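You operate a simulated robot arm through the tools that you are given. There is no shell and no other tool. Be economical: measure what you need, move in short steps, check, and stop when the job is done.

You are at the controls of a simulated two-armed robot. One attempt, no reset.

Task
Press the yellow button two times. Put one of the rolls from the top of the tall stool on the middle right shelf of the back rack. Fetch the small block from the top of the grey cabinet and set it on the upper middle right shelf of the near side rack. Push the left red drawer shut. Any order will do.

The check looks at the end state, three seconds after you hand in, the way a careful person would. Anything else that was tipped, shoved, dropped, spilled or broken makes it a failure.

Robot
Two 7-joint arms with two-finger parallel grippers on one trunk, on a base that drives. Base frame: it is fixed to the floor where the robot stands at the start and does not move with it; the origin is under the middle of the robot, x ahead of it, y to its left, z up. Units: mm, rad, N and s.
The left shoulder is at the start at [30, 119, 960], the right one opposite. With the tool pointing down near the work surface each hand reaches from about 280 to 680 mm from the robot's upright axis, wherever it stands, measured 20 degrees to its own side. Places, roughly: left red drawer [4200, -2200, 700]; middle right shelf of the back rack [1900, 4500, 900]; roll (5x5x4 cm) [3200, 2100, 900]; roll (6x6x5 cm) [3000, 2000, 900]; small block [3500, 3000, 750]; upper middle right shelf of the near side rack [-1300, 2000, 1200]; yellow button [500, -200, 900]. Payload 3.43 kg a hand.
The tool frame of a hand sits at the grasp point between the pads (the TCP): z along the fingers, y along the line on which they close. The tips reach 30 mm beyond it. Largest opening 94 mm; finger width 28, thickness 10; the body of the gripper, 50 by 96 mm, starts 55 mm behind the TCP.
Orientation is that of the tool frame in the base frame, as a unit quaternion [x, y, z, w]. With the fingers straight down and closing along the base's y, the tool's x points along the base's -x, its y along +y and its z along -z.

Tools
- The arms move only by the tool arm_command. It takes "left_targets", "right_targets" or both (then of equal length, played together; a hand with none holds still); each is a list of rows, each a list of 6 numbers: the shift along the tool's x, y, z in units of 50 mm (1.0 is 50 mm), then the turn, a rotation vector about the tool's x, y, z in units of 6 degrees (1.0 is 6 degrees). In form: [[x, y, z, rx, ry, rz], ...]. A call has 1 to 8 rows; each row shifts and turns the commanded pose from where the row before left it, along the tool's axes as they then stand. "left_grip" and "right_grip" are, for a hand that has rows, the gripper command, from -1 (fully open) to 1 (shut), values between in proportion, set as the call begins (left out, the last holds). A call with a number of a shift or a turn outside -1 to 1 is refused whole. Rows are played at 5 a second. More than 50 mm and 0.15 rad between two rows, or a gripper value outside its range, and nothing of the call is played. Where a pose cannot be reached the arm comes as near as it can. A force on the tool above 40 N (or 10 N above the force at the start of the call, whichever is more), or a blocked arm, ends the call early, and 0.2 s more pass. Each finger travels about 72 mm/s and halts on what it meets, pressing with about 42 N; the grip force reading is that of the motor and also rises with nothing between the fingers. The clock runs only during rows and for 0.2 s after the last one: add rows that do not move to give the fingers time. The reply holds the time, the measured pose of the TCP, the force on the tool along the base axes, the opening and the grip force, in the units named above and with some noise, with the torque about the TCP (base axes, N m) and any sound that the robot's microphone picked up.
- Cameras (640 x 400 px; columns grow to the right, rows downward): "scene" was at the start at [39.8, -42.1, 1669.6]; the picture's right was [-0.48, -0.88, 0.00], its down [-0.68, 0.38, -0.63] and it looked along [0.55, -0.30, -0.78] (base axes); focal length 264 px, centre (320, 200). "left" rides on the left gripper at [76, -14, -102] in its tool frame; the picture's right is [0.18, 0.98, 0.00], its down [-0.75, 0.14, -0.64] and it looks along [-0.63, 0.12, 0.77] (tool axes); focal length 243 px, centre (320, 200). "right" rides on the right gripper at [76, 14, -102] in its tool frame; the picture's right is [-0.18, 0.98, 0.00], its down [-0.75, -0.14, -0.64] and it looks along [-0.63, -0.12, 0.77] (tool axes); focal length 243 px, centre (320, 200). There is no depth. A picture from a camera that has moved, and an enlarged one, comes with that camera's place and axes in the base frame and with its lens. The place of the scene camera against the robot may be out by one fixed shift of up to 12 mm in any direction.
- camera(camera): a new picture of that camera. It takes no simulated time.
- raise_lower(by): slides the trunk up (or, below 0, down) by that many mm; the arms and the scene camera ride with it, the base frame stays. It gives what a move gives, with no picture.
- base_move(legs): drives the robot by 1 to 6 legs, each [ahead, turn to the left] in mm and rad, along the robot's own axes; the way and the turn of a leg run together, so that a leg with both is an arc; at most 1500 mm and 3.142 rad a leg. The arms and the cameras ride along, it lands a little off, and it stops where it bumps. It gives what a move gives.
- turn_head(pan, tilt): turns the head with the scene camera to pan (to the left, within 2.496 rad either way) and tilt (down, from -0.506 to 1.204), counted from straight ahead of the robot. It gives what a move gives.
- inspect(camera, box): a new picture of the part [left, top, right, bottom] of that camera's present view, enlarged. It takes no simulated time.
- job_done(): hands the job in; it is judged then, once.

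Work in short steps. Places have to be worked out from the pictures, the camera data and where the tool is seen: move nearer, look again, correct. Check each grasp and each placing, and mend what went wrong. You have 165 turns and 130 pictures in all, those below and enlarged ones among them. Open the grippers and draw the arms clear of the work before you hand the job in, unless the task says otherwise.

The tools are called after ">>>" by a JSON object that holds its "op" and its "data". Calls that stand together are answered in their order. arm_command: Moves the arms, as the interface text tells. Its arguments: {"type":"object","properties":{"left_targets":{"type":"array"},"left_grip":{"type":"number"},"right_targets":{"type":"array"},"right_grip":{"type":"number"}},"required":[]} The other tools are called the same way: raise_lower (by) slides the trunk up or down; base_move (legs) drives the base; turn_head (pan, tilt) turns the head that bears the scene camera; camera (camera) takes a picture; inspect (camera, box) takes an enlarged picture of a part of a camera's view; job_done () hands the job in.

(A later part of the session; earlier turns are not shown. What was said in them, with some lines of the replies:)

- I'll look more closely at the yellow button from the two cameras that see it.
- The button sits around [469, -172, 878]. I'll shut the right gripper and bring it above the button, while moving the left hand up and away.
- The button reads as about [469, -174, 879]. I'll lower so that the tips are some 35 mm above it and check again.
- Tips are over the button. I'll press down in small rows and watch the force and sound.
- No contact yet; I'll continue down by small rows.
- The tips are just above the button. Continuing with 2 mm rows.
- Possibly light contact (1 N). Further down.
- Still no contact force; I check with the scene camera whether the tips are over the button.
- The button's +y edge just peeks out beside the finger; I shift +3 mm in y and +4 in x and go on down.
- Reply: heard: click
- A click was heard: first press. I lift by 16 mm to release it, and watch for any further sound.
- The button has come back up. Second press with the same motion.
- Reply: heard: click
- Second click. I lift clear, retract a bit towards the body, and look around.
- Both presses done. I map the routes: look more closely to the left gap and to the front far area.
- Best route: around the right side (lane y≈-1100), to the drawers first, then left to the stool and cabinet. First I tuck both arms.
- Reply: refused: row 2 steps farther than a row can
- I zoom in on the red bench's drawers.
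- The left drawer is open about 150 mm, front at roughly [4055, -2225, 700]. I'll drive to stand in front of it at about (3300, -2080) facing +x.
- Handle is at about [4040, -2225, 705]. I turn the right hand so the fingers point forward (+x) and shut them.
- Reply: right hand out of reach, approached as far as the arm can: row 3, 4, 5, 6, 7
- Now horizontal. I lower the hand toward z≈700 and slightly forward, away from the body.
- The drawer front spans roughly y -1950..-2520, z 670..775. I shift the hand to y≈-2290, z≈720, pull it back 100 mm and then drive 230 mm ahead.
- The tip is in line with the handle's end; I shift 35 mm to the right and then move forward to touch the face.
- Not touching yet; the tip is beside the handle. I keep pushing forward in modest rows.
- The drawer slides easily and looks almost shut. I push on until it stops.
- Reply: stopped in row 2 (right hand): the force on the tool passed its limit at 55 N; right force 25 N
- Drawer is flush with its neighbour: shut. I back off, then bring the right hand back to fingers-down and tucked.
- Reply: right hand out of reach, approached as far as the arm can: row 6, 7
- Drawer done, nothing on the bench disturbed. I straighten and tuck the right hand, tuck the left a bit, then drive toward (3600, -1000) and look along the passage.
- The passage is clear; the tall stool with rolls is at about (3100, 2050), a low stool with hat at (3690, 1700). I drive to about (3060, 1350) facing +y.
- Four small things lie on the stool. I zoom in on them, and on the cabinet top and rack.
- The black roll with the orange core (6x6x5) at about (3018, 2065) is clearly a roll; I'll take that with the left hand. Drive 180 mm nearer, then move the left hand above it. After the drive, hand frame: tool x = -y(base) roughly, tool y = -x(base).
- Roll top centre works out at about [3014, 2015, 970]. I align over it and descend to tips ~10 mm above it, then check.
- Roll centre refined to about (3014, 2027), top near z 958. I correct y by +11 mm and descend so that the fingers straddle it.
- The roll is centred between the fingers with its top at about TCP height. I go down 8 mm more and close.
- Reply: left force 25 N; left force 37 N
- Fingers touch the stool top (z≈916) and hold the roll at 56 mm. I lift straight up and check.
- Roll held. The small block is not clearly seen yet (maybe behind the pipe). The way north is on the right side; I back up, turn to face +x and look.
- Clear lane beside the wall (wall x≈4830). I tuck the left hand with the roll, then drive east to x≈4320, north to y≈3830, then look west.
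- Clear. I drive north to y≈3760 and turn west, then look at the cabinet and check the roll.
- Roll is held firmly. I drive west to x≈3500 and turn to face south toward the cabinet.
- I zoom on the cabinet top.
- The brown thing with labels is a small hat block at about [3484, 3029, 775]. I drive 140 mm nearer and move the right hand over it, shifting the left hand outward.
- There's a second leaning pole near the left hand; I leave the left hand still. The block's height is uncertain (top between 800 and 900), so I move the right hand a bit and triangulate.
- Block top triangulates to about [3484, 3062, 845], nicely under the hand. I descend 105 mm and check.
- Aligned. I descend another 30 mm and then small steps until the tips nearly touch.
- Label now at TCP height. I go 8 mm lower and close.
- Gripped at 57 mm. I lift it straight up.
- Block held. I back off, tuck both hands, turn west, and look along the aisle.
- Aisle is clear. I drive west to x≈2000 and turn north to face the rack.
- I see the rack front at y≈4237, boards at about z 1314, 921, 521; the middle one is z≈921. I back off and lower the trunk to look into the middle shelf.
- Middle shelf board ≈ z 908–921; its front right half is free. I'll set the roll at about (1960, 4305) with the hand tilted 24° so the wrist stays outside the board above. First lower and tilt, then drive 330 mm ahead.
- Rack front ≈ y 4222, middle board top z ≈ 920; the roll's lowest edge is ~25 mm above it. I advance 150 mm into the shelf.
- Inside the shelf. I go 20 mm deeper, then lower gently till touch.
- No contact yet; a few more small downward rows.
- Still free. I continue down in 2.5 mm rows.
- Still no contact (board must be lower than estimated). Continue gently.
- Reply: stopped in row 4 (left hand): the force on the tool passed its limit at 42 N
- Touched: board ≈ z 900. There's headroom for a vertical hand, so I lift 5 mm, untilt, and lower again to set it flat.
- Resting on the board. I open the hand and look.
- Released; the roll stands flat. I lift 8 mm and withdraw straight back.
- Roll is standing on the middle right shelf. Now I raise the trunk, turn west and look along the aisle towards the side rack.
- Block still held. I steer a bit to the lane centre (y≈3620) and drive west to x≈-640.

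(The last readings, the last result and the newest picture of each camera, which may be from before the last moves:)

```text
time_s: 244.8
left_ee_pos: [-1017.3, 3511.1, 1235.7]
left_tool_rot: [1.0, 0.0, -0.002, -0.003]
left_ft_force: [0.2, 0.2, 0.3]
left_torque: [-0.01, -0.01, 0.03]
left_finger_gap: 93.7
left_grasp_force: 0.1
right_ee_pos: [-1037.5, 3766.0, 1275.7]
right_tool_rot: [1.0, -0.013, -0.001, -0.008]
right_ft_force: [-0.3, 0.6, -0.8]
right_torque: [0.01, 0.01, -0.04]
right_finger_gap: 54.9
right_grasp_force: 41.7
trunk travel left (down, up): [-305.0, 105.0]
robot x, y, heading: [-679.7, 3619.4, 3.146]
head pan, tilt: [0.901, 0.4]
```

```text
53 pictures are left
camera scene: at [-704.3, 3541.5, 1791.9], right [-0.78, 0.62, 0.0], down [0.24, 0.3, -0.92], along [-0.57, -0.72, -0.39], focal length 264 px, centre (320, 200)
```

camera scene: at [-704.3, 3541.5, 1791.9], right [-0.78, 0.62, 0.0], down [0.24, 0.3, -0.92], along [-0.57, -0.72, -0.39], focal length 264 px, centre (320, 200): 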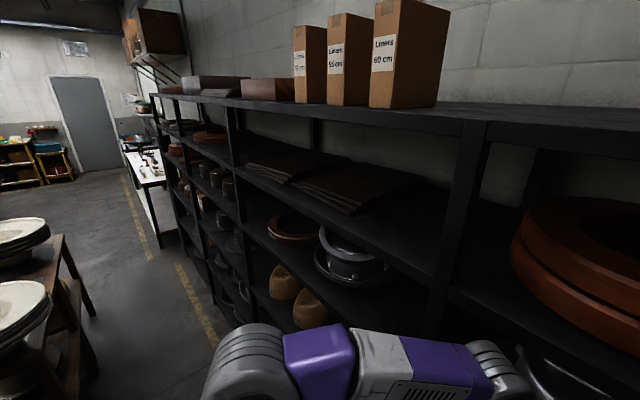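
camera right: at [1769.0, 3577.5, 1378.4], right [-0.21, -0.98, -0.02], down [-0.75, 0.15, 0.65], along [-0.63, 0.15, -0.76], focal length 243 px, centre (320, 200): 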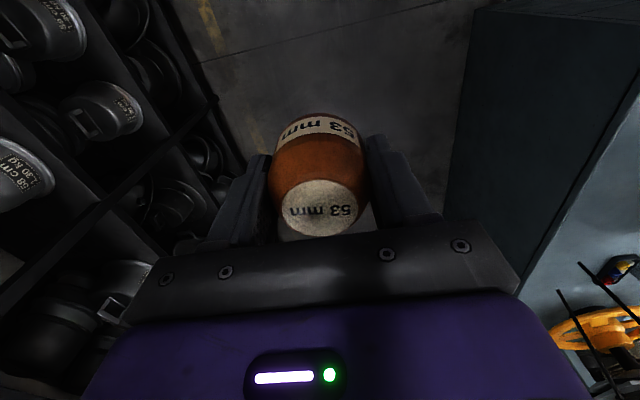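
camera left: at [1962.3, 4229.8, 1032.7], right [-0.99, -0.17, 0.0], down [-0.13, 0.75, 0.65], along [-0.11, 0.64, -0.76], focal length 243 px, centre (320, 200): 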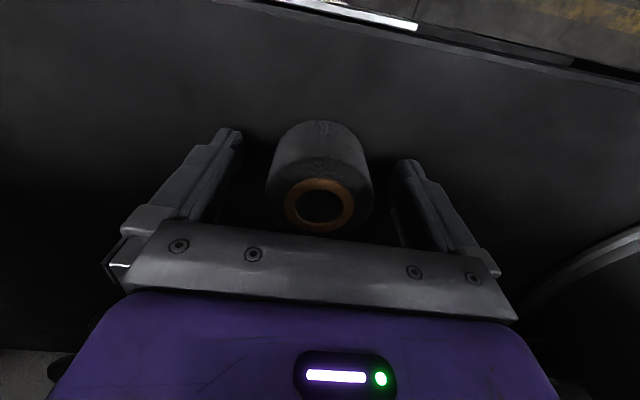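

The rack front is near x≈-1160; the target section (y≈1500–2430) is ahead to the south. I raise the trunk 100 mm for clearance over the hat stand, turn south, drive 1000 mm and look.

>>> {"op": "raise_lower", "data": {"by": 100}}

>>> {"op": "base_move", "data": {"legs": [[0, 1.52], [900, 0]]}}

>>> {"op": "turn_head", "data": {"pan": 0.0, "tilt": 0.6}}

>>> {"op": "camera", "data": {"camera": "scene"}}

>>> {"op": "turn_head", "data": {"pan": -1.0, "tilt": 0.55}}

>>> {"op": "camera", "data": {"camera": "scene"}}

```text
time_s: 246.1
left_ee_pos: [-1019.9, 3508.7, 1335.8]
left_tool_rot: [1.0, -0.001, -0.002, -0.003]
left_ft_force: [0.2, 0.5, -0.7]
left_torque: [-0.02, 0.03, -0.01]
left_finger_gap: 94.1
left_grasp_force: 0.0
right_ee_pos: [-1036.2, 3767.3, 1374.9]
right_tool_rot: [1.0, -0.014, -0.001, -0.008]
right_ft_force: [-0.6, 0.6, -1.8]
right_torque: [-0.01, -0.02, 0.0]
right_finger_gap: 55.0
right_grasp_force: 41.6
trunk travel left (down, up): [-405.0, 5.0]
robot x, y, heading: [-678.6, 3616.0, 3.143]
head pan, tilt: [0.901, 0.4]
```

```text
time_s: 247.7
left_ee_pos: [-982.3, 3440.1, 1335.6]
left_tool_rot: [0.994, 0.109, -0.003, -0.002]
left_ft_force: [0.0, 0.0, 0.3]
left_torque: [-0.03, -0.01, 0.03]
left_finger_gap: 94.1
left_grasp_force: 0.1
right_ee_pos: [-1051.1, 3686.5, 1376.2]
right_tool_rot: [0.995, 0.098, 0.001, -0.01]
right_ft_force: [15.0, 2.1, 5.5]
right_torque: [-0.17, 1.7, -0.2]
right_finger_gap: 55.1
right_grasp_force: 42.3
trunk travel left (down, up): [-405.0, 5.0]
robot x, y, heading: [-682.6, 3619.7, -2.919]
head pan, tilt: [0.901, 0.4]
stopped in leg 1: the force on the tool passed its limit at 61 N (the readings are from after the stop); the commanded pose is now the measured one
```

```text
time_s: 248.9
left_ee_pos: [-981.3, 3439.3, 1337.1]
left_tool_rot: [0.994, 0.109, -0.004, -0.001]
left_ft_force: [0.9, 0.3, -1.3]
left_torque: [-0.02, 0.0, -0.02]
left_finger_gap: 94.0
left_grasp_force: 0.0
right_ee_pos: [-1052.6, 3686.5, 1377.5]
right_tool_rot: [0.995, 0.097, 0.0, -0.01]
right_ft_force: [20.5, 2.9, 2.8]
right_torque: [-0.2, 2.06, -0.21]
right_finger_gap: 55.0
right_grasp_force: 41.9
trunk travel left (down, up): [-405.0, 5.0]
robot x, y, heading: [-681.1, 3618.3, -2.922]
head pan, tilt: [0.0, 0.6]
```

```text
52 pictures are left
camera scene: at [-726.4, 3602.2, 1873.9], right [-0.22, 0.98, 0.0], down [0.55, 0.12, -0.83], along [-0.81, -0.18, -0.56], focal length 264 px, centre (320, 200)
```

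scene: 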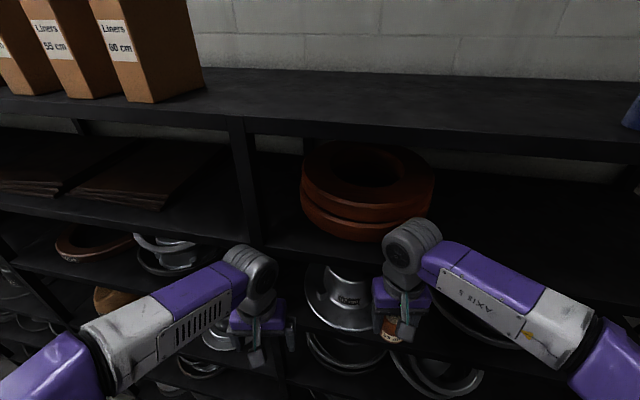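

```text
time_s: 250.1
left_ee_pos: [-981.7, 3439.3, 1337.8]
left_tool_rot: [0.994, 0.109, -0.004, 0.0]
left_ft_force: [-0.9, -0.4, 0.2]
left_torque: [0.01, -0.01, 0.01]
left_finger_gap: 94.0
left_grasp_force: 0.1
right_ee_pos: [-1052.0, 3686.6, 1377.4]
right_tool_rot: [0.995, 0.096, -0.001, -0.01]
right_ft_force: [21.4, 1.7, -0.3]
right_torque: [-0.16, 2.05, -0.16]
right_finger_gap: 55.1
right_grasp_force: 42.5
trunk travel left (down, up): [-405.0, 5.0]
robot x, y, heading: [-678.7, 3618.4, -2.928]
head pan, tilt: [-1.0, 0.55]
```

```text
51 pictures are left
camera scene: at [-703.7, 3684.5, 1878.3], right [0.7, 0.71, 0.0], down [0.37, -0.37, -0.85], along [-0.61, 0.6, -0.52], focal length 264 px, centre (320, 200)
```

scene: 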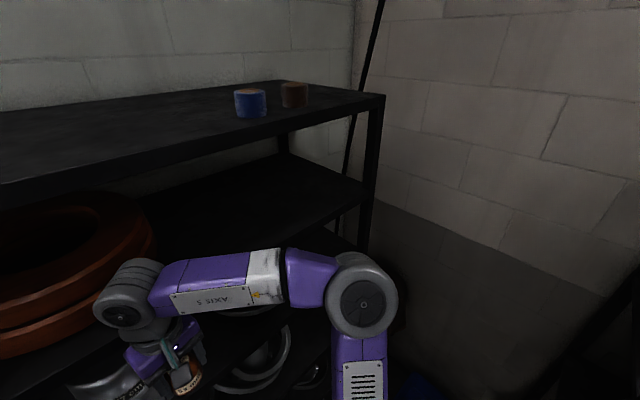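

The right wrist touched something on the rack (probably the red ring sticking out). I pull the hand back toward the body and check.

>>> {"op": "arm_command", "data": {"right_targets": [[0.4, 0, 0, 0, 0, 0], [0.6, 0, 0, 0, 0, 0]]}}

>>> {"op": "base_move", "data": {"legs": [[-200, 0]]}}

>>> {"op": "turn_head", "data": {"pan": -0.2, "tilt": 0.6}}

>>> {"op": "camera", "data": {"camera": "scene"}}

```text
time_s: 250.7
left_ee_pos: [-985.9, 3441.4, 1336.0]
left_tool_rot: [0.994, 0.109, -0.001, -0.001]
left_ft_force: [0.3, 0.6, -0.6]
left_torque: [0.0, -0.01, 0.02]
left_finger_gap: 93.9
left_grasp_force: 0.1
right_ee_pos: [-1006.9, 3699.5, 1377.5]
right_tool_rot: [0.995, 0.096, 0.002, -0.01]
right_ft_force: [-0.6, 0.3, -0.2]
right_torque: [-0.03, 0.03, 0.01]
right_finger_gap: 54.6
right_grasp_force: 42.4
trunk travel left (down, up): [-405.0, 5.0]
robot x, y, heading: [-678.2, 3620.0, -2.924]
head pan, tilt: [-1.0, 0.55]
```

```text
time_s: 252.3
left_ee_pos: [-791.3, 3481.4, 1334.9]
left_tool_rot: [0.994, 0.108, -0.002, -0.001]
left_ft_force: [0.0, 0.5, -0.3]
left_torque: [0.01, 0.01, 0.0]
left_finger_gap: 94.0
left_grasp_force: 0.0
right_ee_pos: [-812.0, 3740.7, 1376.6]
right_tool_rot: [0.995, 0.095, 0.002, -0.011]
right_ft_force: [0.4, 0.1, -0.8]
right_torque: [-0.01, -0.03, 0.02]
right_finger_gap: 55.1
right_grasp_force: 42.2
trunk travel left (down, up): [-405.0, 5.0]
robot x, y, heading: [-484.2, 3664.0, -2.928]
head pan, tilt: [-1.0, 0.55]
```

```text
time_s: 253.5
left_ee_pos: [-791.5, 3481.1, 1335.5]
left_tool_rot: [0.994, 0.11, -0.002, -0.001]
left_ft_force: [0.0, -0.1, -0.4]
left_torque: [0.02, 0.04, 0.03]
left_finger_gap: 94.3
left_grasp_force: 0.1
right_ee_pos: [-811.2, 3739.1, 1377.3]
right_tool_rot: [0.995, 0.094, 0.002, -0.011]
right_ft_force: [-0.2, 0.5, -0.7]
right_torque: [0.02, 0.01, -0.02]
right_finger_gap: 54.9
right_grasp_force: 41.7
trunk travel left (down, up): [-405.0, 5.0]
robot x, y, heading: [-481.8, 3661.4, -2.926]
head pan, tilt: [-0.201, 0.6]
```

```text
50 pictures are left
camera scene: at [-539.9, 3662.3, 1873.7], right [-0.01, 1.0, 0.0], down [0.56, 0.01, -0.83], along [-0.83, -0.01, -0.56], focal length 264 px, centre (320, 200)
```

scene: 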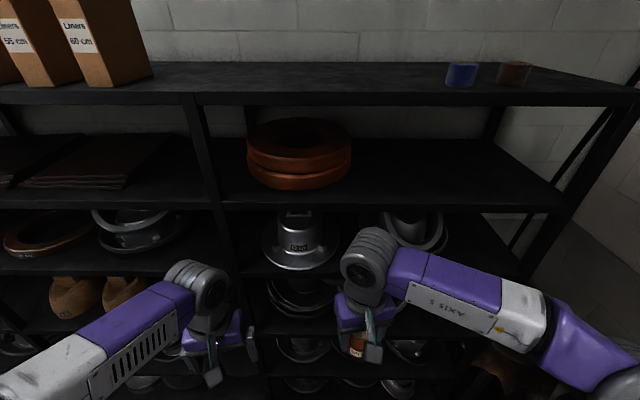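

The rings look undisturbed; the contact point (z≈1474) was the board's front edge, so the rack front is nearer, x≈-1105. From here I turn south with room to spare and drive 750 mm at a slight slant.

>>> {"op": "base_move", "data": {"legs": [[0, 1.2], [750, 0]]}}

>>> {"op": "turn_head", "data": {"pan": 0.15, "tilt": 0.7}}

>>> {"op": "camera", "data": {"camera": "scene"}}

>>> {"op": "turn_head", "data": {"pan": -0.9, "tilt": 0.5}}

>>> {"op": "camera", "data": {"camera": "scene"}}

```text
time_s: 260.5
left_ee_pos: [-549.0, 2565.2, 1335.4]
left_tool_rot: [0.762, 0.648, -0.002, 0.0]
left_ft_force: [-0.1, 0.5, 0.3]
left_torque: [-0.01, 0.0, -0.02]
left_finger_gap: 94.2
left_grasp_force: 0.1
right_ee_pos: [-797.3, 2642.0, 1378.0]
right_tool_rot: [0.769, 0.639, -0.005, -0.009]
right_ft_force: [0.0, -0.4, -1.3]
right_torque: [0.01, 0.02, 0.03]
right_finger_gap: 54.8
right_grasp_force: 42.3
trunk travel left (down, up): [-405.0, 5.0]
robot x, y, heading: [-601.9, 2918.2, -1.733]
head pan, tilt: [-0.201, 0.6]
```

```text
time_s: 261.4
left_ee_pos: [-549.5, 2564.9, 1335.2]
left_tool_rot: [0.762, 0.648, -0.002, -0.001]
left_ft_force: [-0.2, 0.2, 0.0]
left_torque: [0.0, -0.03, -0.01]
left_finger_gap: 94.1
left_grasp_force: 0.1
right_ee_pos: [-798.2, 2640.8, 1377.2]
right_tool_rot: [0.769, 0.639, -0.005, -0.01]
right_ft_force: [0.0, -0.8, -0.3]
right_torque: [0.02, 0.02, -0.01]
right_finger_gap: 55.0
right_grasp_force: 42.5
trunk travel left (down, up): [-405.0, 5.0]
robot x, y, heading: [-602.4, 2921.8, -1.73]
head pan, tilt: [0.15, 0.7]
```

```text
49 pictures are left
camera scene: at [-597.4, 2857.1, 1865.1], right [-1.0, 0.01, 0.0], down [0.01, 0.64, -0.77], along [-0.01, -0.77, -0.64], focal length 264 px, centre (320, 200)
```

scene: 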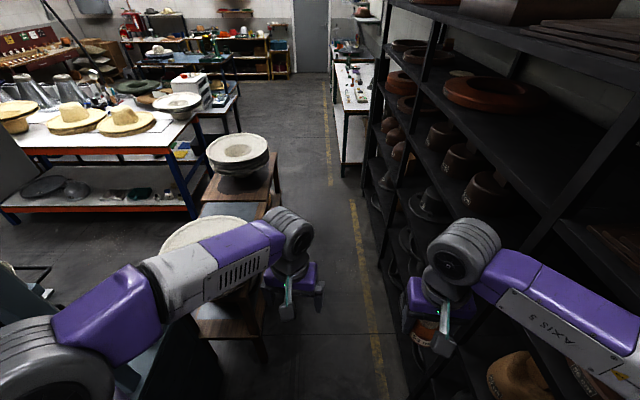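

```text
time_s: 262.7
left_ee_pos: [-548.3, 2565.1, 1335.5]
left_tool_rot: [0.762, 0.648, -0.002, 0.0]
left_ft_force: [-0.5, -0.3, 0.3]
left_torque: [-0.01, 0.0, -0.01]
left_finger_gap: 93.9
left_grasp_force: 0.0
right_ee_pos: [-797.5, 2642.1, 1376.2]
right_tool_rot: [0.769, 0.64, -0.004, -0.01]
right_ft_force: [-0.4, 0.1, -1.1]
right_torque: [0.02, 0.01, -0.01]
right_finger_gap: 54.9
right_grasp_force: 41.6
trunk travel left (down, up): [-405.0, 5.0]
robot x, y, heading: [-604.3, 2916.1, -1.729]
head pan, tilt: [-0.901, 0.499]
```

```text
48 pictures are left
camera scene: at [-675.7, 2897.4, 1882.8], right [-0.49, 0.87, 0.0], down [0.42, 0.23, -0.88], along [-0.77, -0.43, -0.48], focal length 264 px, centre (320, 200)
```

scene: 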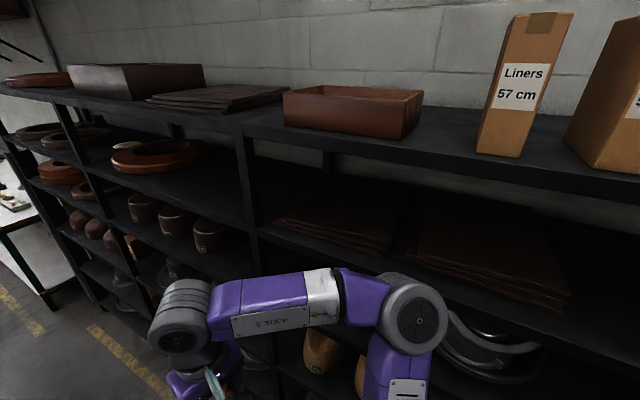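

The target section lies between posts at y≈1535 and 2455. My right elbow sticks out ~450 mm, so I keep x≈-560, go to y≈2470, then turn to face the section from the north-east.

>>> {"op": "base_move", "data": {"legs": [[0, 0.25], [450, 0], [0, -1.36]]}}

>>> {"op": "turn_head", "data": {"pan": 0.15, "tilt": 0.7}}

>>> {"op": "camera", "data": {"camera": "scene"}}

```text
time_s: 269.5
left_ee_pos: [-858.5, 2277.4, 1335.5]
left_tool_rot: [0.989, 0.148, -0.002, -0.002]
left_ft_force: [0.3, -0.2, 0.5]
left_torque: [0.0, -0.01, 0.01]
left_finger_gap: 93.7
left_grasp_force: 0.1
right_ee_pos: [-899.6, 2533.4, 1376.3]
right_tool_rot: [0.991, 0.136, 0.001, -0.011]
right_ft_force: [0.0, 0.3, -1.0]
right_torque: [-0.05, -0.02, -0.02]
right_finger_gap: 54.8
right_grasp_force: 41.8
trunk travel left (down, up): [-405.0, 5.0]
robot x, y, heading: [-565.8, 2480.1, -2.842]
head pan, tilt: [-0.901, 0.499]
```

```text
time_s: 270.8
left_ee_pos: [-858.9, 2277.3, 1335.7]
left_tool_rot: [0.989, 0.149, -0.002, -0.002]
left_ft_force: [0.3, 0.2, -1.1]
left_torque: [0.01, -0.03, 0.01]
left_finger_gap: 94.1
left_grasp_force: 0.1
right_ee_pos: [-899.6, 2532.5, 1377.9]
right_tool_rot: [0.991, 0.136, 0.002, -0.011]
right_ft_force: [0.2, -0.4, -1.5]
right_torque: [-0.04, -0.01, -0.01]
right_finger_gap: 54.9
right_grasp_force: 41.8
trunk travel left (down, up): [-405.0, 5.0]
robot x, y, heading: [-567.8, 2480.5, -2.841]
head pan, tilt: [0.15, 0.7]
```

```text
47 pictures are left
camera scene: at [-611.4, 2448.8, 1865.1], right [-0.43, 0.9, 0.0], down [0.58, 0.28, -0.77], along [-0.69, -0.33, -0.64], focal length 264 px, centre (320, 200)
```

scene: 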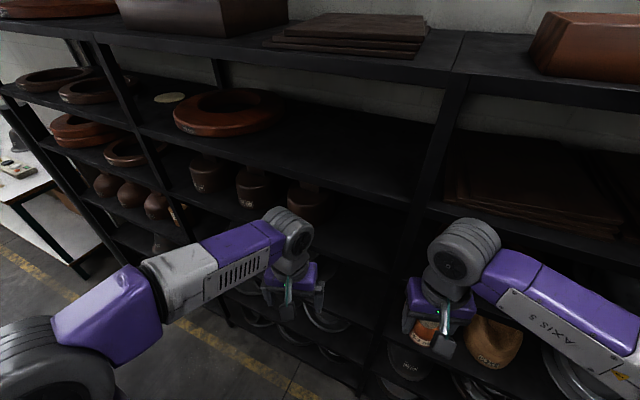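

I zoom into the target section to identify the boards and free space.

>>> {"op": "inspect", "data": {"camera": "scene", "box": [90, 60, 470, 300]}}

>>> {"op": "camera", "data": {"camera": "left"}}

```text
1.67 times, centred on (280, 180) of scene
camera zoom: at [-611.4, 2448.8, 1865.1], right [-0.43, 0.9, 0.0], down [0.58, 0.28, -0.77], along [-0.69, -0.33, -0.64], focal length 440 px, centre (387, 233)
```

zoom: 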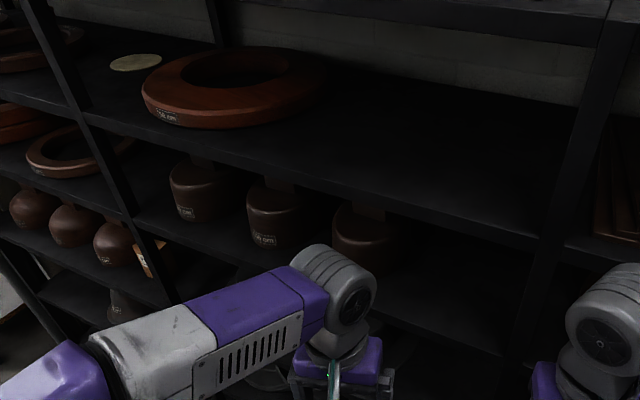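

```text
45 pictures are left
camera left: at [-789.4, 2312.9, 1438.0], right [0.47, -0.89, 0.0], down [-0.68, -0.36, 0.64], along [-0.57, -0.3, -0.76], focal length 243 px, centre (320, 200)
```

left: 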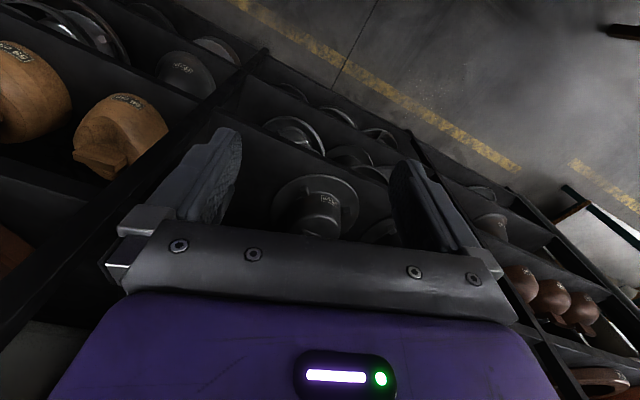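

The pots' board (z≈1211) is the "upper middle" one; the board above is at z≈1487, so headroom is only ~240 mm. I'll place the block near the front edge with the hand tilted ~42°. First move the left hand aside and tilt the right.

>>> {"op": "arm_command", "data": {"left_targets": [[0.2, 0.6, 0, 0, 0, 0], [0.2, 0.6, 0, 0, 0, 0], [0.2, 0.6, 0, 0, 0, 0], [0, 0.6, 0, 0, 0, 0], [0, 0.6, 0, 0, 0, 0], [0, 0, 0, 0, 0, 0], [0, 0, 0, 0, 0, 0], [0, 0, 0, 0, 0, 0]], "right_targets": [[0, 0, 0, 0, -1, 0], [0, 0, 0, 0, -1, 0], [0, 0, 0, 0, -1, 0], [0, 0, 0, 0, -1, 0], [0, 0, 0, 0, -1, 0], [0, 0, 0, 0, -1, 0], [0, 0, 0, 0, -1, 0], [0, 0, 0, 0, 0, 0]]}}

>>> {"op": "camera", "data": {"camera": "scene"}}

```text
time_s: 272.6
left_ee_pos: [-785.8, 2141.2, 1334.5]
left_tool_rot: [0.989, 0.148, -0.002, -0.002]
left_ft_force: [0.4, 0.0, 0.4]
left_torque: [-0.03, 0.0, -0.01]
left_finger_gap: 93.9
left_grasp_force: 0.1
right_ee_pos: [-899.3, 2532.7, 1377.8]
right_tool_rot: [0.925, 0.131, -0.354, 0.039]
right_ft_force: [0.1, 0.5, -0.9]
right_torque: [0.0, -0.03, -0.02]
right_finger_gap: 55.1
right_grasp_force: 41.8
trunk travel left (down, up): [-405.0, 5.0]
robot x, y, heading: [-566.9, 2483.2, -2.846]
head pan, tilt: [0.15, 0.7]
```

```text
44 pictures are left
camera scene: at [-611.4, 2448.5, 1865.1], right [-0.43, 0.9, 0.0], down [0.58, 0.28, -0.76], along [-0.69, -0.33, -0.64], focal length 264 px, centre (320, 200)
```

scene: 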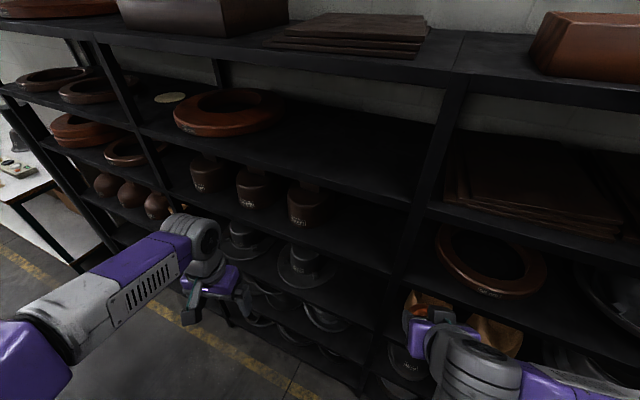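

Tilted as planned. I move the hand left and down to z≈1285 and ahead to just in front of the rack.

>>> {"op": "arm_command", "data": {"right_targets": [[0.308, 0.785, 0.342, 0, 0, 0], [0.308, 0.785, 0.342, 0, 0, 0], [0.308, 0.785, 0.342, 0, 0, 0], [0.308, 0.785, 0.342, 0, 0, 0], [-0.609, 0, 0.549, 0, 0, 0], [-0.609, 0, 0.549, 0, 0, 0], [-0.609, 0, 0.549, 0, 0, 0], [-0.609, 0, 0.549, 0, 0, 0]]}}

>>> {"op": "camera", "data": {"camera": "scene"}}

>>> {"op": "camera", "data": {"camera": "right"}}

```text
time_s: 274.4
left_ee_pos: [-786.4, 2141.4, 1333.4]
left_tool_rot: [0.989, 0.149, -0.002, -0.002]
left_ft_force: [-0.4, -0.2, 0.0]
left_torque: [0.02, 0.02, 0.0]
left_finger_gap: 93.9
left_grasp_force: 0.1
right_ee_pos: [-1015.9, 2339.7, 1280.0]
right_tool_rot: [0.925, 0.132, -0.354, 0.039]
right_ft_force: [-0.7, 0.1, -0.5]
right_torque: [0.0, 0.0, -0.01]
right_finger_gap: 55.2
right_grasp_force: 42.3
trunk travel left (down, up): [-405.0, 5.0]
robot x, y, heading: [-565.8, 2480.9, -2.847]
head pan, tilt: [0.15, 0.7]
```

```text
43 pictures are left
camera scene: at [-612.6, 2448.8, 1865.0], right [-0.43, 0.9, 0.0], down [0.58, 0.28, -0.76], along [-0.69, -0.33, -0.64], focal length 264 px, centre (320, 200)
```

scene: 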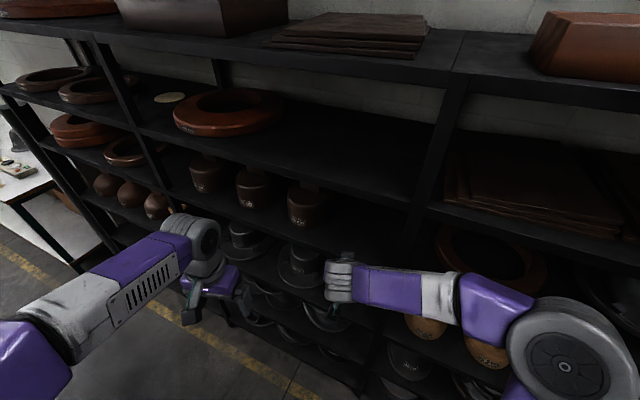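

```text
42 pictures are left
camera right: at [-892.0, 2357.9, 1306.0], right [0.14, -0.99, 0.1], down [-0.16, 0.08, 0.98], along [-0.98, -0.15, -0.15], focal length 243 px, centre (320, 200)
```

right: 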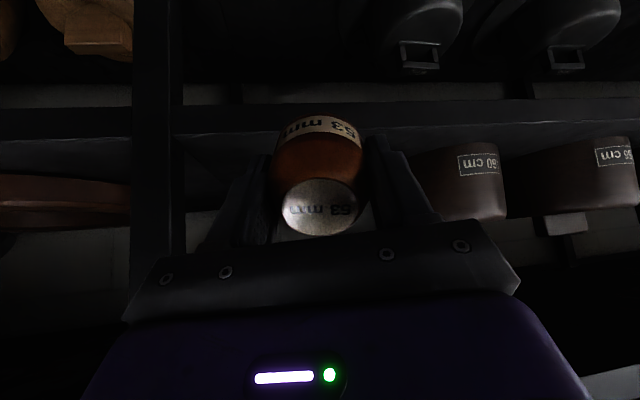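

Board top ≈ z 1205, front edge x≈-1108; the spot between the pot and the post is free. I lower 10 mm and advance 95 mm, then check.

>>> {"op": "arm_command", "data": {"right_targets": [[0.134, 0, 0.149, 0, 0, 0], [-0.47, 0, 0.424, 0, 0, 0], [-0.47, 0, 0.424, 0, 0, 0], [-0.47, 0, 0.424, 0, 0, 0], [0, 0, 0, 0, 0, 0]]}}

>>> {"op": "inspect", "data": {"camera": "scene", "box": [220, 140, 460, 300]}}

>>> {"op": "camera", "data": {"camera": "right"}}

```text
time_s: 275.6
left_ee_pos: [-785.9, 2141.8, 1333.8]
left_tool_rot: [0.989, 0.148, -0.003, -0.001]
left_ft_force: [0.0, -0.5, -0.1]
left_torque: [0.01, 0.0, 0.02]
left_finger_gap: 94.3
left_grasp_force: 0.1
right_ee_pos: [-1106.5, 2316.1, 1270.7]
right_tool_rot: [0.925, 0.132, -0.353, 0.039]
right_ft_force: [0.2, 0.9, 0.4]
right_torque: [0.02, -0.02, 0.0]
right_finger_gap: 54.9
right_grasp_force: 41.9
trunk travel left (down, up): [-405.0, 5.0]
robot x, y, heading: [-568.6, 2480.2, -2.839]
head pan, tilt: [0.15, 0.7]
```

```text
2.50 times, centred on (340, 220) of scene
camera zoom: at [-610.6, 2448.9, 1865.1], right [-0.43, 0.9, 0.0], down [0.58, 0.28, -0.77], along [-0.69, -0.33, -0.64], focal length 660 px, centre (270, 150)
```

zoom: 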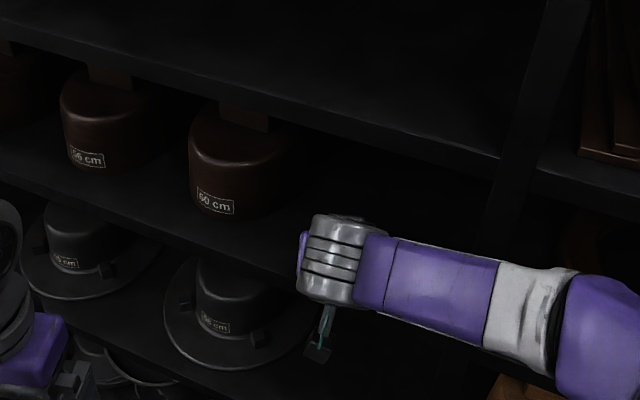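

```text
40 pictures are left
camera right: at [-983.3, 2334.9, 1295.7], right [0.14, -0.99, 0.1], down [-0.16, 0.08, 0.98], along [-0.98, -0.15, -0.15], focal length 243 px, centre (320, 200)
```

right: 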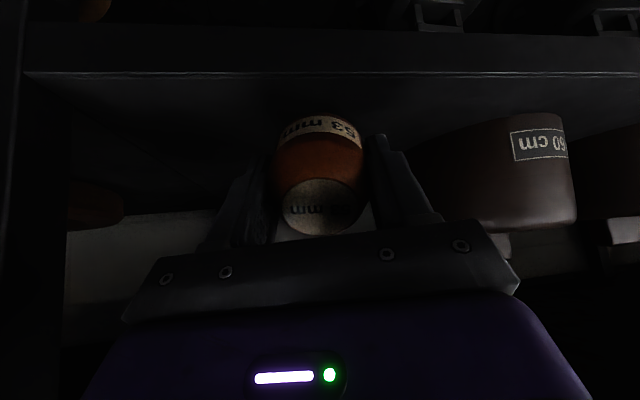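

Clearances look right. I advance the last ~47 mm, then lower gently to touch.

>>> {"op": "arm_command", "data": {"right_targets": [[-0.364, 0, 0.328, 0, 0, 0], [-0.364, 0, 0.328, 0, 0, 0], [0.134, 0, 0.149, 0, 0, 0], [0, 0, 0, 0, 0, 0]]}}

>>> {"op": "arm_command", "data": {"right_targets": [[0.04, 0, 0.045, 0, 0, 0], [0.04, 0, 0.045, 0, 0, 0], [0.04, 0, 0.045, 0, 0, 0], [0, 0, 0, 0, 0, 0]]}}

>>> {"op": "camera", "data": {"camera": "right"}}

```text
time_s: 276.6
left_ee_pos: [-786.1, 2141.7, 1333.2]
left_tool_rot: [0.989, 0.148, -0.002, -0.001]
left_ft_force: [0.3, -0.3, -0.3]
left_torque: [-0.01, 0.02, -0.03]
left_finger_gap: 94.2
left_grasp_force: 0.0
right_ee_pos: [-1154.6, 2300.2, 1259.9]
right_tool_rot: [0.925, 0.131, -0.353, 0.039]
right_ft_force: [0.8, -1.3, -0.9]
right_torque: [-0.03, 0.0, -0.02]
right_finger_gap: 54.6
right_grasp_force: 41.9
trunk travel left (down, up): [-405.0, 5.0]
robot x, y, heading: [-566.6, 2486.3, -2.843]
head pan, tilt: [0.15, 0.7]
```

```text
time_s: 277.6
left_ee_pos: [-784.8, 2141.6, 1333.6]
left_tool_rot: [0.989, 0.148, -0.003, -0.002]
left_ft_force: [0.5, 0.2, 1.3]
left_torque: [0.0, 0.01, -0.02]
left_finger_gap: 94.1
left_grasp_force: 0.1
right_ee_pos: [-1152.7, 2301.1, 1254.2]
right_tool_rot: [0.924, 0.131, -0.357, 0.04]
right_ft_force: [-4.0, 0.9, 18.2]
right_torque: [-0.01, 0.17, -0.02]
right_finger_gap: 54.9
right_grasp_force: 42.1
trunk travel left (down, up): [-405.0, 5.0]
robot x, y, heading: [-566.9, 2478.7, -2.843]
head pan, tilt: [0.15, 0.7]
```

```text
39 pictures are left
camera right: at [-1029.6, 2320.4, 1279.6], right [0.14, -0.99, 0.1], down [-0.16, 0.08, 0.98], along [-0.98, -0.15, -0.14], focal length 243 px, centre (320, 200)
```

right: 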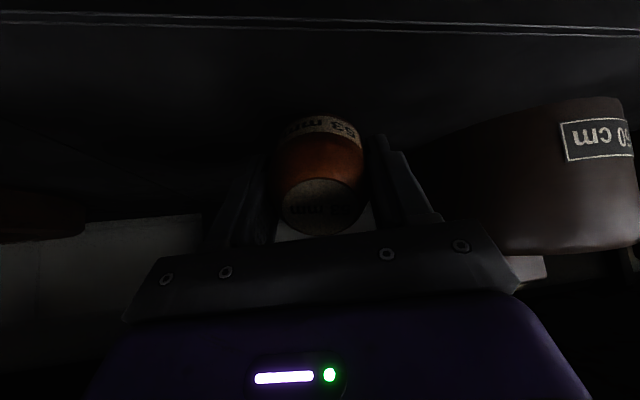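

Touching (block's lowest edge 49 mm below the TCP). I lift slightly, pull back 15 mm and reduce tilt to 36°.

>>> {"op": "arm_command", "data": {"right_targets": [[-0.107, 0, -0.119, 0, 0, 0], [0.223, 0, -0.2, 0, 0, 0], [0, 0, 0, 0, 1, 0], [0, 0, 0, 0, 0, 0]]}}

>>> {"op": "inspect", "data": {"camera": "scene", "box": [260, 150, 460, 290]}}

```text
time_s: 278.6
left_ee_pos: [-785.1, 2141.2, 1333.6]
left_tool_rot: [0.989, 0.149, -0.002, -0.001]
left_ft_force: [0.2, 0.0, -0.7]
left_torque: [-0.03, -0.02, 0.01]
left_finger_gap: 93.7
left_grasp_force: 0.0
right_ee_pos: [-1137.7, 2305.6, 1259.0]
right_tool_rot: [0.943, 0.134, -0.304, 0.032]
right_ft_force: [-0.1, 0.2, -1.4]
right_torque: [-0.02, -0.01, 0.02]
right_finger_gap: 54.6
right_grasp_force: 42.3
trunk travel left (down, up): [-405.0, 5.0]
robot x, y, heading: [-564.8, 2483.3, -2.84]
head pan, tilt: [0.15, 0.7]
```

```text
2.86 times, centred on (360, 220) of scene
camera zoom: at [-610.8, 2448.8, 1865.1], right [-0.43, 0.9, 0.0], down [0.58, 0.28, -0.77], along [-0.69, -0.33, -0.64], focal length 755 px, centre (206, 143)
```

zoom: 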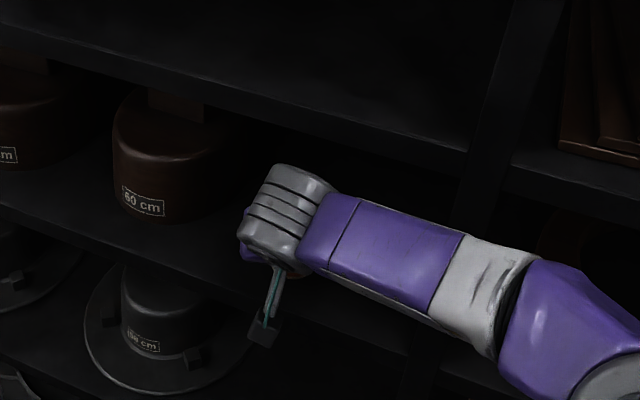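

There is still ~35 mm between wrist and upper board; I untilt 6° more to 30°.

>>> {"op": "arm_command", "data": {"right_targets": [[0, 0, 0, 0, 0.5, 0], [0, 0, 0, 0, 0.5, 0], [0, 0, 0, 0, 0, 0]]}}

>>> {"op": "inspect", "data": {"camera": "scene", "box": [260, 150, 460, 290]}}

```text
time_s: 279.4
left_ee_pos: [-785.7, 2140.3, 1334.4]
left_tool_rot: [0.989, 0.149, -0.003, -0.001]
left_ft_force: [0.1, 0.0, 0.1]
left_torque: [-0.01, 0.01, 0.0]
left_finger_gap: 93.9
left_grasp_force: 0.0
right_ee_pos: [-1139.8, 2305.1, 1258.0]
right_tool_rot: [0.957, 0.135, -0.255, 0.024]
right_ft_force: [-0.3, -0.7, 0.0]
right_torque: [-0.01, 0.01, 0.02]
right_finger_gap: 54.8
right_grasp_force: 41.9
trunk travel left (down, up): [-405.0, 5.0]
robot x, y, heading: [-563.9, 2482.5, -2.842]
head pan, tilt: [0.15, 0.7]
```

```text
2.86 times, centred on (360, 220) of scene
camera zoom: at [-611.3, 2448.7, 1865.1], right [-0.43, 0.9, 0.0], down [0.58, 0.28, -0.76], along [-0.69, -0.33, -0.64], focal length 755 px, centre (206, 143)
```

zoom: 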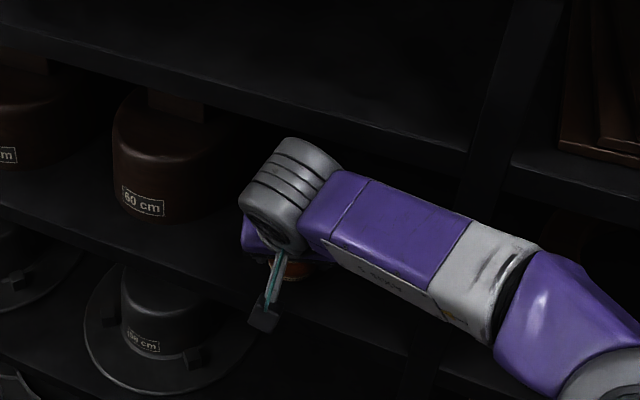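

At 30° and free. I lower gently until contact.

>>> {"op": "arm_command", "data": {"right_targets": [[0.03, 0, 0.052, 0, 0, 0], [0.03, 0, 0.052, 0, 0, 0], [0.02, 0, 0.035, 0, 0, 0], [0, 0, 0, 0, 0, 0]]}}

```text
time_s: 280.4
left_ee_pos: [-784.3, 2143.5, 1333.5]
left_tool_rot: [0.989, 0.148, -0.004, -0.001]
left_ft_force: [0.1, 0.6, 0.1]
left_torque: [-0.02, 0.0, -0.03]
left_finger_gap: 94.0
left_grasp_force: 0.2
right_ee_pos: [-1138.7, 2304.8, 1254.1]
right_tool_rot: [0.957, 0.134, -0.257, 0.026]
right_ft_force: [-0.9, -0.7, 15.3]
right_torque: [-0.02, -0.11, 0.01]
right_finger_gap: 54.8
right_grasp_force: 42.0
trunk travel left (down, up): [-405.0, 5.0]
robot x, y, heading: [-571.5, 2482.0, -2.843]
head pan, tilt: [0.15, 0.7]
```

Contact 15 N. I open the fingers only slightly (to ~63 mm) so the block can settle upright between them.

>>> {"op": "arm_command", "data": {"right_targets": [[0, 0, 0, 0, 0, 0], [0, 0, 0, 0, 0, 0], [0, 0, 0, 0, 0, 0]], "right_grip": -0.35}}

>>> {"op": "camera", "data": {"camera": "right"}}

```text
time_s: 281.2
left_ee_pos: [-785.9, 2140.9, 1332.8]
left_tool_rot: [0.989, 0.149, -0.002, -0.002]
left_ft_force: [0.1, -0.5, -0.8]
left_torque: [0.01, 0.0, 0.0]
left_finger_gap: 93.8
left_grasp_force: 0.1
right_ee_pos: [-1139.9, 2305.1, 1250.7]
right_tool_rot: [0.957, 0.135, -0.255, 0.025]
right_ft_force: [0.2, 0.4, -1.2]
right_torque: [-0.03, 0.0, -0.01]
right_finger_gap: 63.6
right_grasp_force: 0.0
trunk travel left (down, up): [-405.0, 5.0]
robot x, y, heading: [-564.5, 2480.5, -2.845]
head pan, tilt: [0.15, 0.7]
```

```text
36 pictures are left
camera right: at [-1023.1, 2321.4, 1302.3], right [0.11, -0.99, 0.07], down [-0.36, 0.03, 0.93], along [-0.93, -0.13, -0.35], focal length 243 px, centre (320, 200)
```

right: 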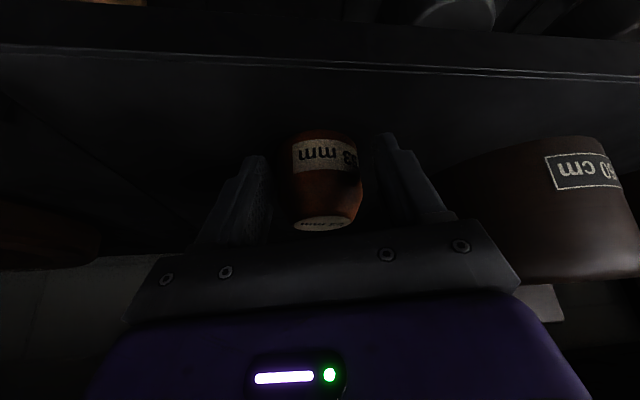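

The block stands upright between the fingers. I open fully and withdraw horizontally.

>>> {"op": "arm_command", "data": {"right_targets": [[0, 0, 0, 0, 0, 0], [0, 0, 0, 0, 0, 0], [0, 0, 0, 0, 0, 0], [0.35, 0, -0.2, 0, 0, 0], [0.6, 0, -0.35, 0, 0, 0], [0.8, 0, -0.46, 0, 0, 0], [0.8, 0, -0.46, 0, 0, 0], [0.5, 0, -0.29, 0, 0, 0]], "right_grip": -1}}

>>> {"op": "camera", "data": {"camera": "right"}}

>>> {"op": "inspect", "data": {"camera": "scene", "box": [220, 120, 460, 280]}}

```text
time_s: 283.0
left_ee_pos: [-784.8, 2141.7, 1334.4]
left_tool_rot: [0.989, 0.149, -0.002, -0.001]
left_ft_force: [-0.3, -0.1, -0.2]
left_torque: [0.0, 0.0, 0.01]
left_finger_gap: 93.9
left_grasp_force: 0.0
right_ee_pos: [-968.1, 2351.9, 1251.7]
right_tool_rot: [0.957, 0.135, -0.255, 0.026]
right_ft_force: [-0.1, -0.4, -0.1]
right_torque: [0.02, -0.01, -0.01]
right_finger_gap: 94.2
right_grasp_force: 0.0
trunk travel left (down, up): [-405.0, 5.0]
robot x, y, heading: [-564.2, 2484.3, -2.841]
head pan, tilt: [0.15, 0.7]
```

```text
35 pictures are left
camera right: at [-852.5, 2368.5, 1303.9], right [0.11, -0.99, 0.07], down [-0.36, 0.03, 0.93], along [-0.93, -0.13, -0.35], focal length 243 px, centre (320, 200)
```

right: 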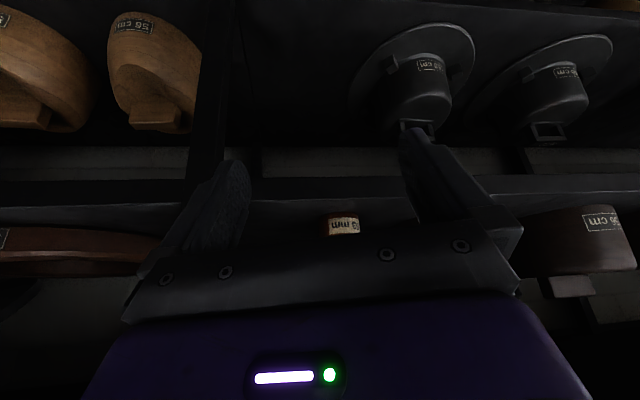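

```text
2.50 times, centred on (340, 200) of scene
camera zoom: at [-610.6, 2448.8, 1865.1], right [-0.43, 0.9, 0.0], down [0.58, 0.28, -0.77], along [-0.69, -0.33, -0.64], focal length 660 px, centre (270, 200)
```

zoom: 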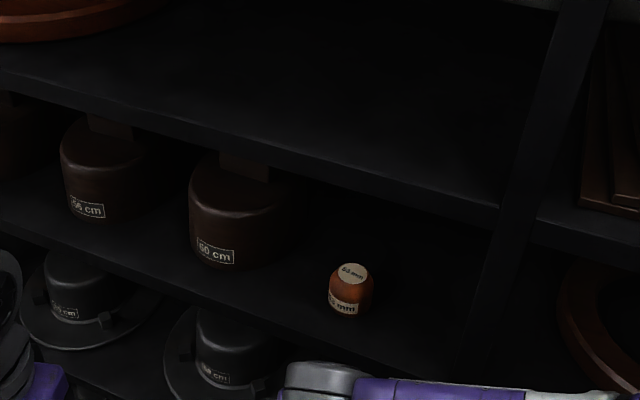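

The block stands upright on the upper-middle right shelf, clear of the pots. I draw back slightly so both arms are well clear.

>>> {"op": "base_move", "data": {"legs": [[-80, 0]]}}

>>> {"op": "inspect", "data": {"camera": "scene", "box": [120, 60, 560, 335]}}

```text
time_s: 284.1
left_ee_pos: [-709.2, 2164.3, 1333.0]
left_tool_rot: [0.989, 0.15, -0.003, -0.002]
left_ft_force: [0.9, -0.9, 0.9]
left_torque: [0.02, 0.04, 0.03]
left_finger_gap: 93.7
left_grasp_force: 0.1
right_ee_pos: [-893.5, 2374.5, 1251.8]
right_tool_rot: [0.957, 0.135, -0.256, 0.025]
right_ft_force: [-0.3, 1.1, 0.3]
right_torque: [0.0, 0.04, -0.01]
right_finger_gap: 94.2
right_grasp_force: 0.1
trunk travel left (down, up): [-405.0, 5.0]
robot x, y, heading: [-489.5, 2503.0, -2.844]
head pan, tilt: [0.15, 0.7]
```

```text
1.45 times, centred on (340, 198) of scene
camera zoom: at [-534.6, 2472.2, 1865.0], right [-0.43, 0.9, 0.0], down [0.58, 0.28, -0.76], along [-0.69, -0.33, -0.64], focal length 384 px, centre (291, 204)
```

zoom: 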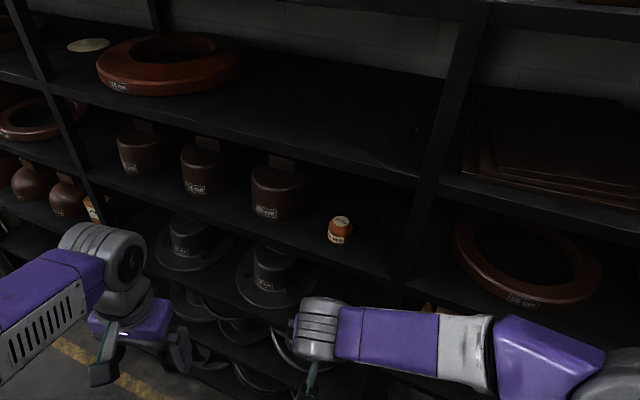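

All four tasks are done and both hands are open and clear, so I hand in.

>>> {"op": "job_done", "data": {}}

```text
The job is handed in.
```

I finished all four jobs and handed in:
- **Button:** I pressed the yellow button twice and heard a click each time.
- **Drawer:** the left red drawer is shut and flush with its neighbour.
- **Roll:** the larger roll stands on the middle right shelf of the back rack.
- **Block:** the small block stands upright on the upper middle right shelf of the near side rack.

One contact to note: while I was turning near the side rack, my right hand pressed against it with about 61 N. It seems to have been a shelf edge, and nothing there looked moved afterwards.
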